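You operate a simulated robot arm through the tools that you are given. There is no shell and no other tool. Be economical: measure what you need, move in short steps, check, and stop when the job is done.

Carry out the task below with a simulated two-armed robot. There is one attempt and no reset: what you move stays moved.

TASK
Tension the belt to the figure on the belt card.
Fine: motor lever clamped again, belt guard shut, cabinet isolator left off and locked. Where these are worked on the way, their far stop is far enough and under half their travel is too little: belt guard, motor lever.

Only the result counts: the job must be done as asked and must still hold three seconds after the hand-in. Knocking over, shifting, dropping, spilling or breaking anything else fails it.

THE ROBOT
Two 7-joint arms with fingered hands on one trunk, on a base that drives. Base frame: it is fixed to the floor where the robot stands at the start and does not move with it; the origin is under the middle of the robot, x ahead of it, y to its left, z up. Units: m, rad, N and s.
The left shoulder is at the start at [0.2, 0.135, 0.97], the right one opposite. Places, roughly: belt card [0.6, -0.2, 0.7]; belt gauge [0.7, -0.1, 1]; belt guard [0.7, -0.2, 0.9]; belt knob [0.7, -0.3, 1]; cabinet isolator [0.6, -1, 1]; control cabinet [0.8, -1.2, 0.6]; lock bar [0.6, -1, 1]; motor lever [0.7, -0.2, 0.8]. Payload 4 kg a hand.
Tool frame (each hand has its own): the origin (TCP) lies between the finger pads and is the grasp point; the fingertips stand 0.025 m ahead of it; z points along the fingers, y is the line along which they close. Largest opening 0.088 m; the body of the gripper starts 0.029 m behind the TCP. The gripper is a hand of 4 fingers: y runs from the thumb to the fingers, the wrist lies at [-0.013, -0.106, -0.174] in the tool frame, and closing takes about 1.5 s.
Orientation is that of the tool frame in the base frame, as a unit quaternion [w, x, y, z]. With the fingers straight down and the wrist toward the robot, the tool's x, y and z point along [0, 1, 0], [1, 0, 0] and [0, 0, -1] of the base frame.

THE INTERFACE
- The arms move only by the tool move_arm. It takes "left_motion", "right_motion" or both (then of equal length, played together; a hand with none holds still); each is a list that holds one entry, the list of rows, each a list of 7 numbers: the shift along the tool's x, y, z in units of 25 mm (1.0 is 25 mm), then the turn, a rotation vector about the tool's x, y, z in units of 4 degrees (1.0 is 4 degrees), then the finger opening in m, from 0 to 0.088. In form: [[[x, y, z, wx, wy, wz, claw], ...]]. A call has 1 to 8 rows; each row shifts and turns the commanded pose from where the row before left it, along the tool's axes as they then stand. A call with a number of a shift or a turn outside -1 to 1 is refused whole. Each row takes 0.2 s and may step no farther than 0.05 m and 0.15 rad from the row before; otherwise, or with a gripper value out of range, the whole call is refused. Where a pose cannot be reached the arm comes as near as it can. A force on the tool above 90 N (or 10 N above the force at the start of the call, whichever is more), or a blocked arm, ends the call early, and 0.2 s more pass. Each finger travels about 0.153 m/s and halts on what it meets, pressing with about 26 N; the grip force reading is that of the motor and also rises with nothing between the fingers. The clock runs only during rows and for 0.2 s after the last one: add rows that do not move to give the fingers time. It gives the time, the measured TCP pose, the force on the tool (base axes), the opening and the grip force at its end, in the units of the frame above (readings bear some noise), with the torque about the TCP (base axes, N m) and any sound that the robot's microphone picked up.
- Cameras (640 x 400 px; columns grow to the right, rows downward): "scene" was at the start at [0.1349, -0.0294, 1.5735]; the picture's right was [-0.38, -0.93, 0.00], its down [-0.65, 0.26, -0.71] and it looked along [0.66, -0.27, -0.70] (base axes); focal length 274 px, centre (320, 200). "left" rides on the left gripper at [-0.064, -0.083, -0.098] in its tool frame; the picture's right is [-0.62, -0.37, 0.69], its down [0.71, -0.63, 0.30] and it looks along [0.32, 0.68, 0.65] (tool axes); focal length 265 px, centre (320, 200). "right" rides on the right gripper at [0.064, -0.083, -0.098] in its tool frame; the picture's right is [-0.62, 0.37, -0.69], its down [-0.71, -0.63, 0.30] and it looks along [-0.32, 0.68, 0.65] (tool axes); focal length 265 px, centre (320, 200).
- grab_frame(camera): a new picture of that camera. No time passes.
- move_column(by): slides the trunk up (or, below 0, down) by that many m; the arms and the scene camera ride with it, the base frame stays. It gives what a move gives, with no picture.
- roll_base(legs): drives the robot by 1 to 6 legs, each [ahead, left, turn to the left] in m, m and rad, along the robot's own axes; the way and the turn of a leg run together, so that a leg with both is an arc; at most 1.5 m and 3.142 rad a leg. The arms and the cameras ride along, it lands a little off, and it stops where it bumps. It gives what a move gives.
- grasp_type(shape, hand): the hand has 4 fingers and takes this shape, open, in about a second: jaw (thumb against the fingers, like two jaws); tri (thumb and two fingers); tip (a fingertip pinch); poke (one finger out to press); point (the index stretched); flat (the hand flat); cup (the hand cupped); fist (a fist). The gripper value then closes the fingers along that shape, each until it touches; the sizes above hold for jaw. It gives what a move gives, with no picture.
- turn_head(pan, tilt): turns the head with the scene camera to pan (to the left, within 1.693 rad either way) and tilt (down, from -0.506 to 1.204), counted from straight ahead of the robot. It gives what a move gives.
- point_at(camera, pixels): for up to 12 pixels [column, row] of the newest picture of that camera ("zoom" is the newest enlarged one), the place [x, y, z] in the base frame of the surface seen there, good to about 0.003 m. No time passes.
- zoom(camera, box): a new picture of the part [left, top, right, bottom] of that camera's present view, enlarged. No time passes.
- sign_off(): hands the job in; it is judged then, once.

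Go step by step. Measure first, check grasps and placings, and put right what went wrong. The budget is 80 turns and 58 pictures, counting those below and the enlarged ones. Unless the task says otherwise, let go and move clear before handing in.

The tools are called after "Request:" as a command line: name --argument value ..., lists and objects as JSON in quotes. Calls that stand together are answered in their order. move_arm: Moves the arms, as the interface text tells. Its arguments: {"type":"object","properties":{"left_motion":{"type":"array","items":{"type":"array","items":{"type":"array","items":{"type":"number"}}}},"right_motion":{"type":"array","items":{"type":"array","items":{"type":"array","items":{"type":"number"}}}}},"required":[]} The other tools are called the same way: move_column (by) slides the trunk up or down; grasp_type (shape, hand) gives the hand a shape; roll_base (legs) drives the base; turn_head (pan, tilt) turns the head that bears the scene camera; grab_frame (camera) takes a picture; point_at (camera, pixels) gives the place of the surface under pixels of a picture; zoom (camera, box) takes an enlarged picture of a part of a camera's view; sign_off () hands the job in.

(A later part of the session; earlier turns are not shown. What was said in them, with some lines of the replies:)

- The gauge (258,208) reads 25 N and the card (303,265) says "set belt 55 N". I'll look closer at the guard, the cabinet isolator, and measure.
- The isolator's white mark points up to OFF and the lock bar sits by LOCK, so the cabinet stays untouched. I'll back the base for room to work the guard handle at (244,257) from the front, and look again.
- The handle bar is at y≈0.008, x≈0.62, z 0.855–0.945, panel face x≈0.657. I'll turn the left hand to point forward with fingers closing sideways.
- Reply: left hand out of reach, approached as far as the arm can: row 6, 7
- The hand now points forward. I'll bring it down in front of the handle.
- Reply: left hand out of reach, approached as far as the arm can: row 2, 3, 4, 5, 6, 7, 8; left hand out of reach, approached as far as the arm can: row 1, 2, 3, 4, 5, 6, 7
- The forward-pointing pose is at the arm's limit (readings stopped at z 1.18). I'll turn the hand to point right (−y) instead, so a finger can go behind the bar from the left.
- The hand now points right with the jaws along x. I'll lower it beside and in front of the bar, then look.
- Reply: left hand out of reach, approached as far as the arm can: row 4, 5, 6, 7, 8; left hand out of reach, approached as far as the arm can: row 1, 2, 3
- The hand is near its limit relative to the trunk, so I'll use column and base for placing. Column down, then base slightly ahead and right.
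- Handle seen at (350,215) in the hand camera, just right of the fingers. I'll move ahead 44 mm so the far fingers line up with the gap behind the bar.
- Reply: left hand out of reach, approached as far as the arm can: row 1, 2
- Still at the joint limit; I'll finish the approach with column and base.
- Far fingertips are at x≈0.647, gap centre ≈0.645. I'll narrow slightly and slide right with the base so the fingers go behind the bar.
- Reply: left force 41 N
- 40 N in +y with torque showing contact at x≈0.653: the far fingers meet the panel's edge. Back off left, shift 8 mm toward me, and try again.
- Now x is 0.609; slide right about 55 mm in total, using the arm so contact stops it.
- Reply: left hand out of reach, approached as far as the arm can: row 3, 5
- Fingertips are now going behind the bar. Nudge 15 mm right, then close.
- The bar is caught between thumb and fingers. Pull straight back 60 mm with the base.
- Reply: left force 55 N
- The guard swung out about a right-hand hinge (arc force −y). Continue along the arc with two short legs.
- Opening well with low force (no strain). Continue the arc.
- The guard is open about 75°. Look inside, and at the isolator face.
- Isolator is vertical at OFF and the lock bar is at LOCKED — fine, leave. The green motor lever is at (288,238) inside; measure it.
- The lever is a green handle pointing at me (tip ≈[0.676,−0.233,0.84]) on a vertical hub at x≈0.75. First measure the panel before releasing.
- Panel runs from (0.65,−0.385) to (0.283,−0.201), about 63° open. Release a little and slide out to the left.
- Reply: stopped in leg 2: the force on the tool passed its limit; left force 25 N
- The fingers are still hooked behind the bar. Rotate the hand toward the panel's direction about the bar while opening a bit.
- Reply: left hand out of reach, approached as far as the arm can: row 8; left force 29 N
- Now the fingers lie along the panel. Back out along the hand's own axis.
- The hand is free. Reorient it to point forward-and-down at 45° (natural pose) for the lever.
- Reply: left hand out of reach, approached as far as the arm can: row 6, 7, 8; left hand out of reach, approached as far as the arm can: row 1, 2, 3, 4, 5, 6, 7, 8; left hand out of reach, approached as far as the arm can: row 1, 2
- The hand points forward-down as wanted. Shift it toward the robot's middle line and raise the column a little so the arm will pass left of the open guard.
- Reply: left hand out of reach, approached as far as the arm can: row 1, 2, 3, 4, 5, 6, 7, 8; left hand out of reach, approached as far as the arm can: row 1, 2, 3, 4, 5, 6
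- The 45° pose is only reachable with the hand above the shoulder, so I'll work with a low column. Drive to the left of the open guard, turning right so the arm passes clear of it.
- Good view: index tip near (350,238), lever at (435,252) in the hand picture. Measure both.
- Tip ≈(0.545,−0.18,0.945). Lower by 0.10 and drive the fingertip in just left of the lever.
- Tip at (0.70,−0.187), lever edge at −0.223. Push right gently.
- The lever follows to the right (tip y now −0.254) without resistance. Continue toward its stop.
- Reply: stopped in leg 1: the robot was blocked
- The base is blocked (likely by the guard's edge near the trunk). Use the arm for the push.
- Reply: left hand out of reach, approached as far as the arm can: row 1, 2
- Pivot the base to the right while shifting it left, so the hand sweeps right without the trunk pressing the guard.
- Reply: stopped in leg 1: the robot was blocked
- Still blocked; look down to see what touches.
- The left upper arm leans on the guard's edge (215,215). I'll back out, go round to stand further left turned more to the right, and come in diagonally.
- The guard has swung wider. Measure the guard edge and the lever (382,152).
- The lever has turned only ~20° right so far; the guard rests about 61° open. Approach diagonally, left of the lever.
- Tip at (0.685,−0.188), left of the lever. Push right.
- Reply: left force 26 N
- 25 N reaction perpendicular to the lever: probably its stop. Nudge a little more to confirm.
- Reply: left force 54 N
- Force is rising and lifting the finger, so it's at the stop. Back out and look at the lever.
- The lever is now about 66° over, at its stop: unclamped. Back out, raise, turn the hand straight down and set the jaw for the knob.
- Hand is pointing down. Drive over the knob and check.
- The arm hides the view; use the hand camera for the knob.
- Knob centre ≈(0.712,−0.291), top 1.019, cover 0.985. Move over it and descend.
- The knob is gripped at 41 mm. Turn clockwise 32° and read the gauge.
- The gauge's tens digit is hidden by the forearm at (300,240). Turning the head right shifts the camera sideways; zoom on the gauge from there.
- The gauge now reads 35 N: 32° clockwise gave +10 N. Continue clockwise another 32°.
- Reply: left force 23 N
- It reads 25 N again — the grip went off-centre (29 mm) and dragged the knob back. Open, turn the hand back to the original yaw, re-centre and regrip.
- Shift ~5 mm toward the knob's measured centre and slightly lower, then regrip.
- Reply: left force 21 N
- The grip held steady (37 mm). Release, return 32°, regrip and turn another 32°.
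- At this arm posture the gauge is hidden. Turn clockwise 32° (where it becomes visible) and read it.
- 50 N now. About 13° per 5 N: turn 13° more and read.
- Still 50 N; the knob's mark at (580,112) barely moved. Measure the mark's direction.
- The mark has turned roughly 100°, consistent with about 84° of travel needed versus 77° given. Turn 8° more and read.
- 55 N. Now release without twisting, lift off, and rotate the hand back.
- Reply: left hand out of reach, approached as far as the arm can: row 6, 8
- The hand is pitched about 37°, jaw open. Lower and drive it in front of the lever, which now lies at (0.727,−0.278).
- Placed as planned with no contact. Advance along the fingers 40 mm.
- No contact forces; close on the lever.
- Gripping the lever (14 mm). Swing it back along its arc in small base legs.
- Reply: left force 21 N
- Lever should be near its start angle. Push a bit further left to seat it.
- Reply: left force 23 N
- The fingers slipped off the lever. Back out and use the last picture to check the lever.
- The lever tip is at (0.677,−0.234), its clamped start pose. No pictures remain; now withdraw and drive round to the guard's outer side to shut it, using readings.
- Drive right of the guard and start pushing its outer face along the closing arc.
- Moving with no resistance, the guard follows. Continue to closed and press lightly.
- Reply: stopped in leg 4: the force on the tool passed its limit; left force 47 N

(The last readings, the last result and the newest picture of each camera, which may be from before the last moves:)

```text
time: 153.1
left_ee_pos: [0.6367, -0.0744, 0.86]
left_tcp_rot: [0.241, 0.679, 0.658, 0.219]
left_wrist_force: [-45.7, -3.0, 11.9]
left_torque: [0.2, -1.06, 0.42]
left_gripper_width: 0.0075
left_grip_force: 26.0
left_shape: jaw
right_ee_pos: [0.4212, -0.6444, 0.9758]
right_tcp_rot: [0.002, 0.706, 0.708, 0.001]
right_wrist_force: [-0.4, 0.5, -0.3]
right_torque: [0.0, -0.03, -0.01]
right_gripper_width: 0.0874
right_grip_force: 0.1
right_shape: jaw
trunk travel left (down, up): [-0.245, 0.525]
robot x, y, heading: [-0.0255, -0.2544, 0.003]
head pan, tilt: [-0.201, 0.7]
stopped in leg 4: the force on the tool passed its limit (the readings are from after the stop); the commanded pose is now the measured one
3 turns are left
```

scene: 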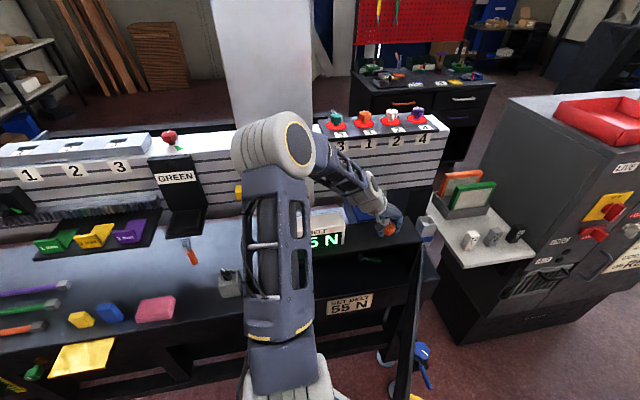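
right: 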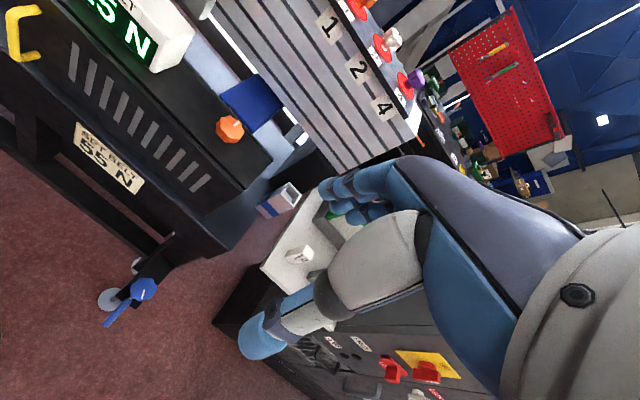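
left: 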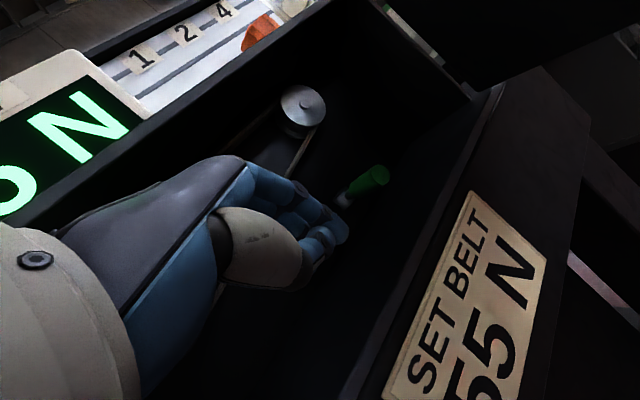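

45 N reaction at x=0.637, which matches the closed panel face (0.657 minus the fingertips). Back straight away.

Request:
roll_base --legs '[[-0.03, 0, 0], [-0.22, 0, 0]]'

```text
time: 155.2
left_ee_pos: [0.3857, -0.0769, 0.86]
left_tcp_rot: [0.243, 0.681, 0.656, 0.218]
left_wrist_force: [-0.1, 0.6, -0.6]
left_torque: [0.02, 0.01, 0.01]
left_gripper_width: 0.0088
left_grip_force: 26.1
left_shape: jaw
right_ee_pos: [0.1688, -0.6463, 0.9743]
right_tcp_rot: [0.001, 0.707, 0.707, 0.001]
right_wrist_force: [0.0, -0.3, -0.4]
right_torque: [-0.02, -0.02, 0.04]
right_gripper_width: 0.0875
right_grip_force: 0.0
right_shape: jaw
trunk travel left (down, up): [-0.245, 0.525]
robot x, y, heading: [-0.284, -0.2511, 0.007]
head pan, tilt: [-0.201, 0.7]
2 turns are left
```

The hand is clear with no force on it, so I'm handing in. The belt last read 55 N and the lever measured back at its clamped pose. I judged the guard shut from the 45 N contact at its closed face, without a picture. The isolator was not touched and stays off and locked.

Request:
sign_off

```text
The job is handed in.
```

I set the belt to the card's 55 N and handed the job in. The guard was not confirmed by picture, because I had used them all.

- **Belt:** the gauge read 55 N while I still held the knob. I did not get a full reading after letting go.
- **Motor lever:** clamped again; it measured back at the position it started from.
- **Belt guard:** I judged it shut because the hand met 45 N where the closed panel face should be.
- **Cabinet isolator:** not touched; it was off and locked when I checked.
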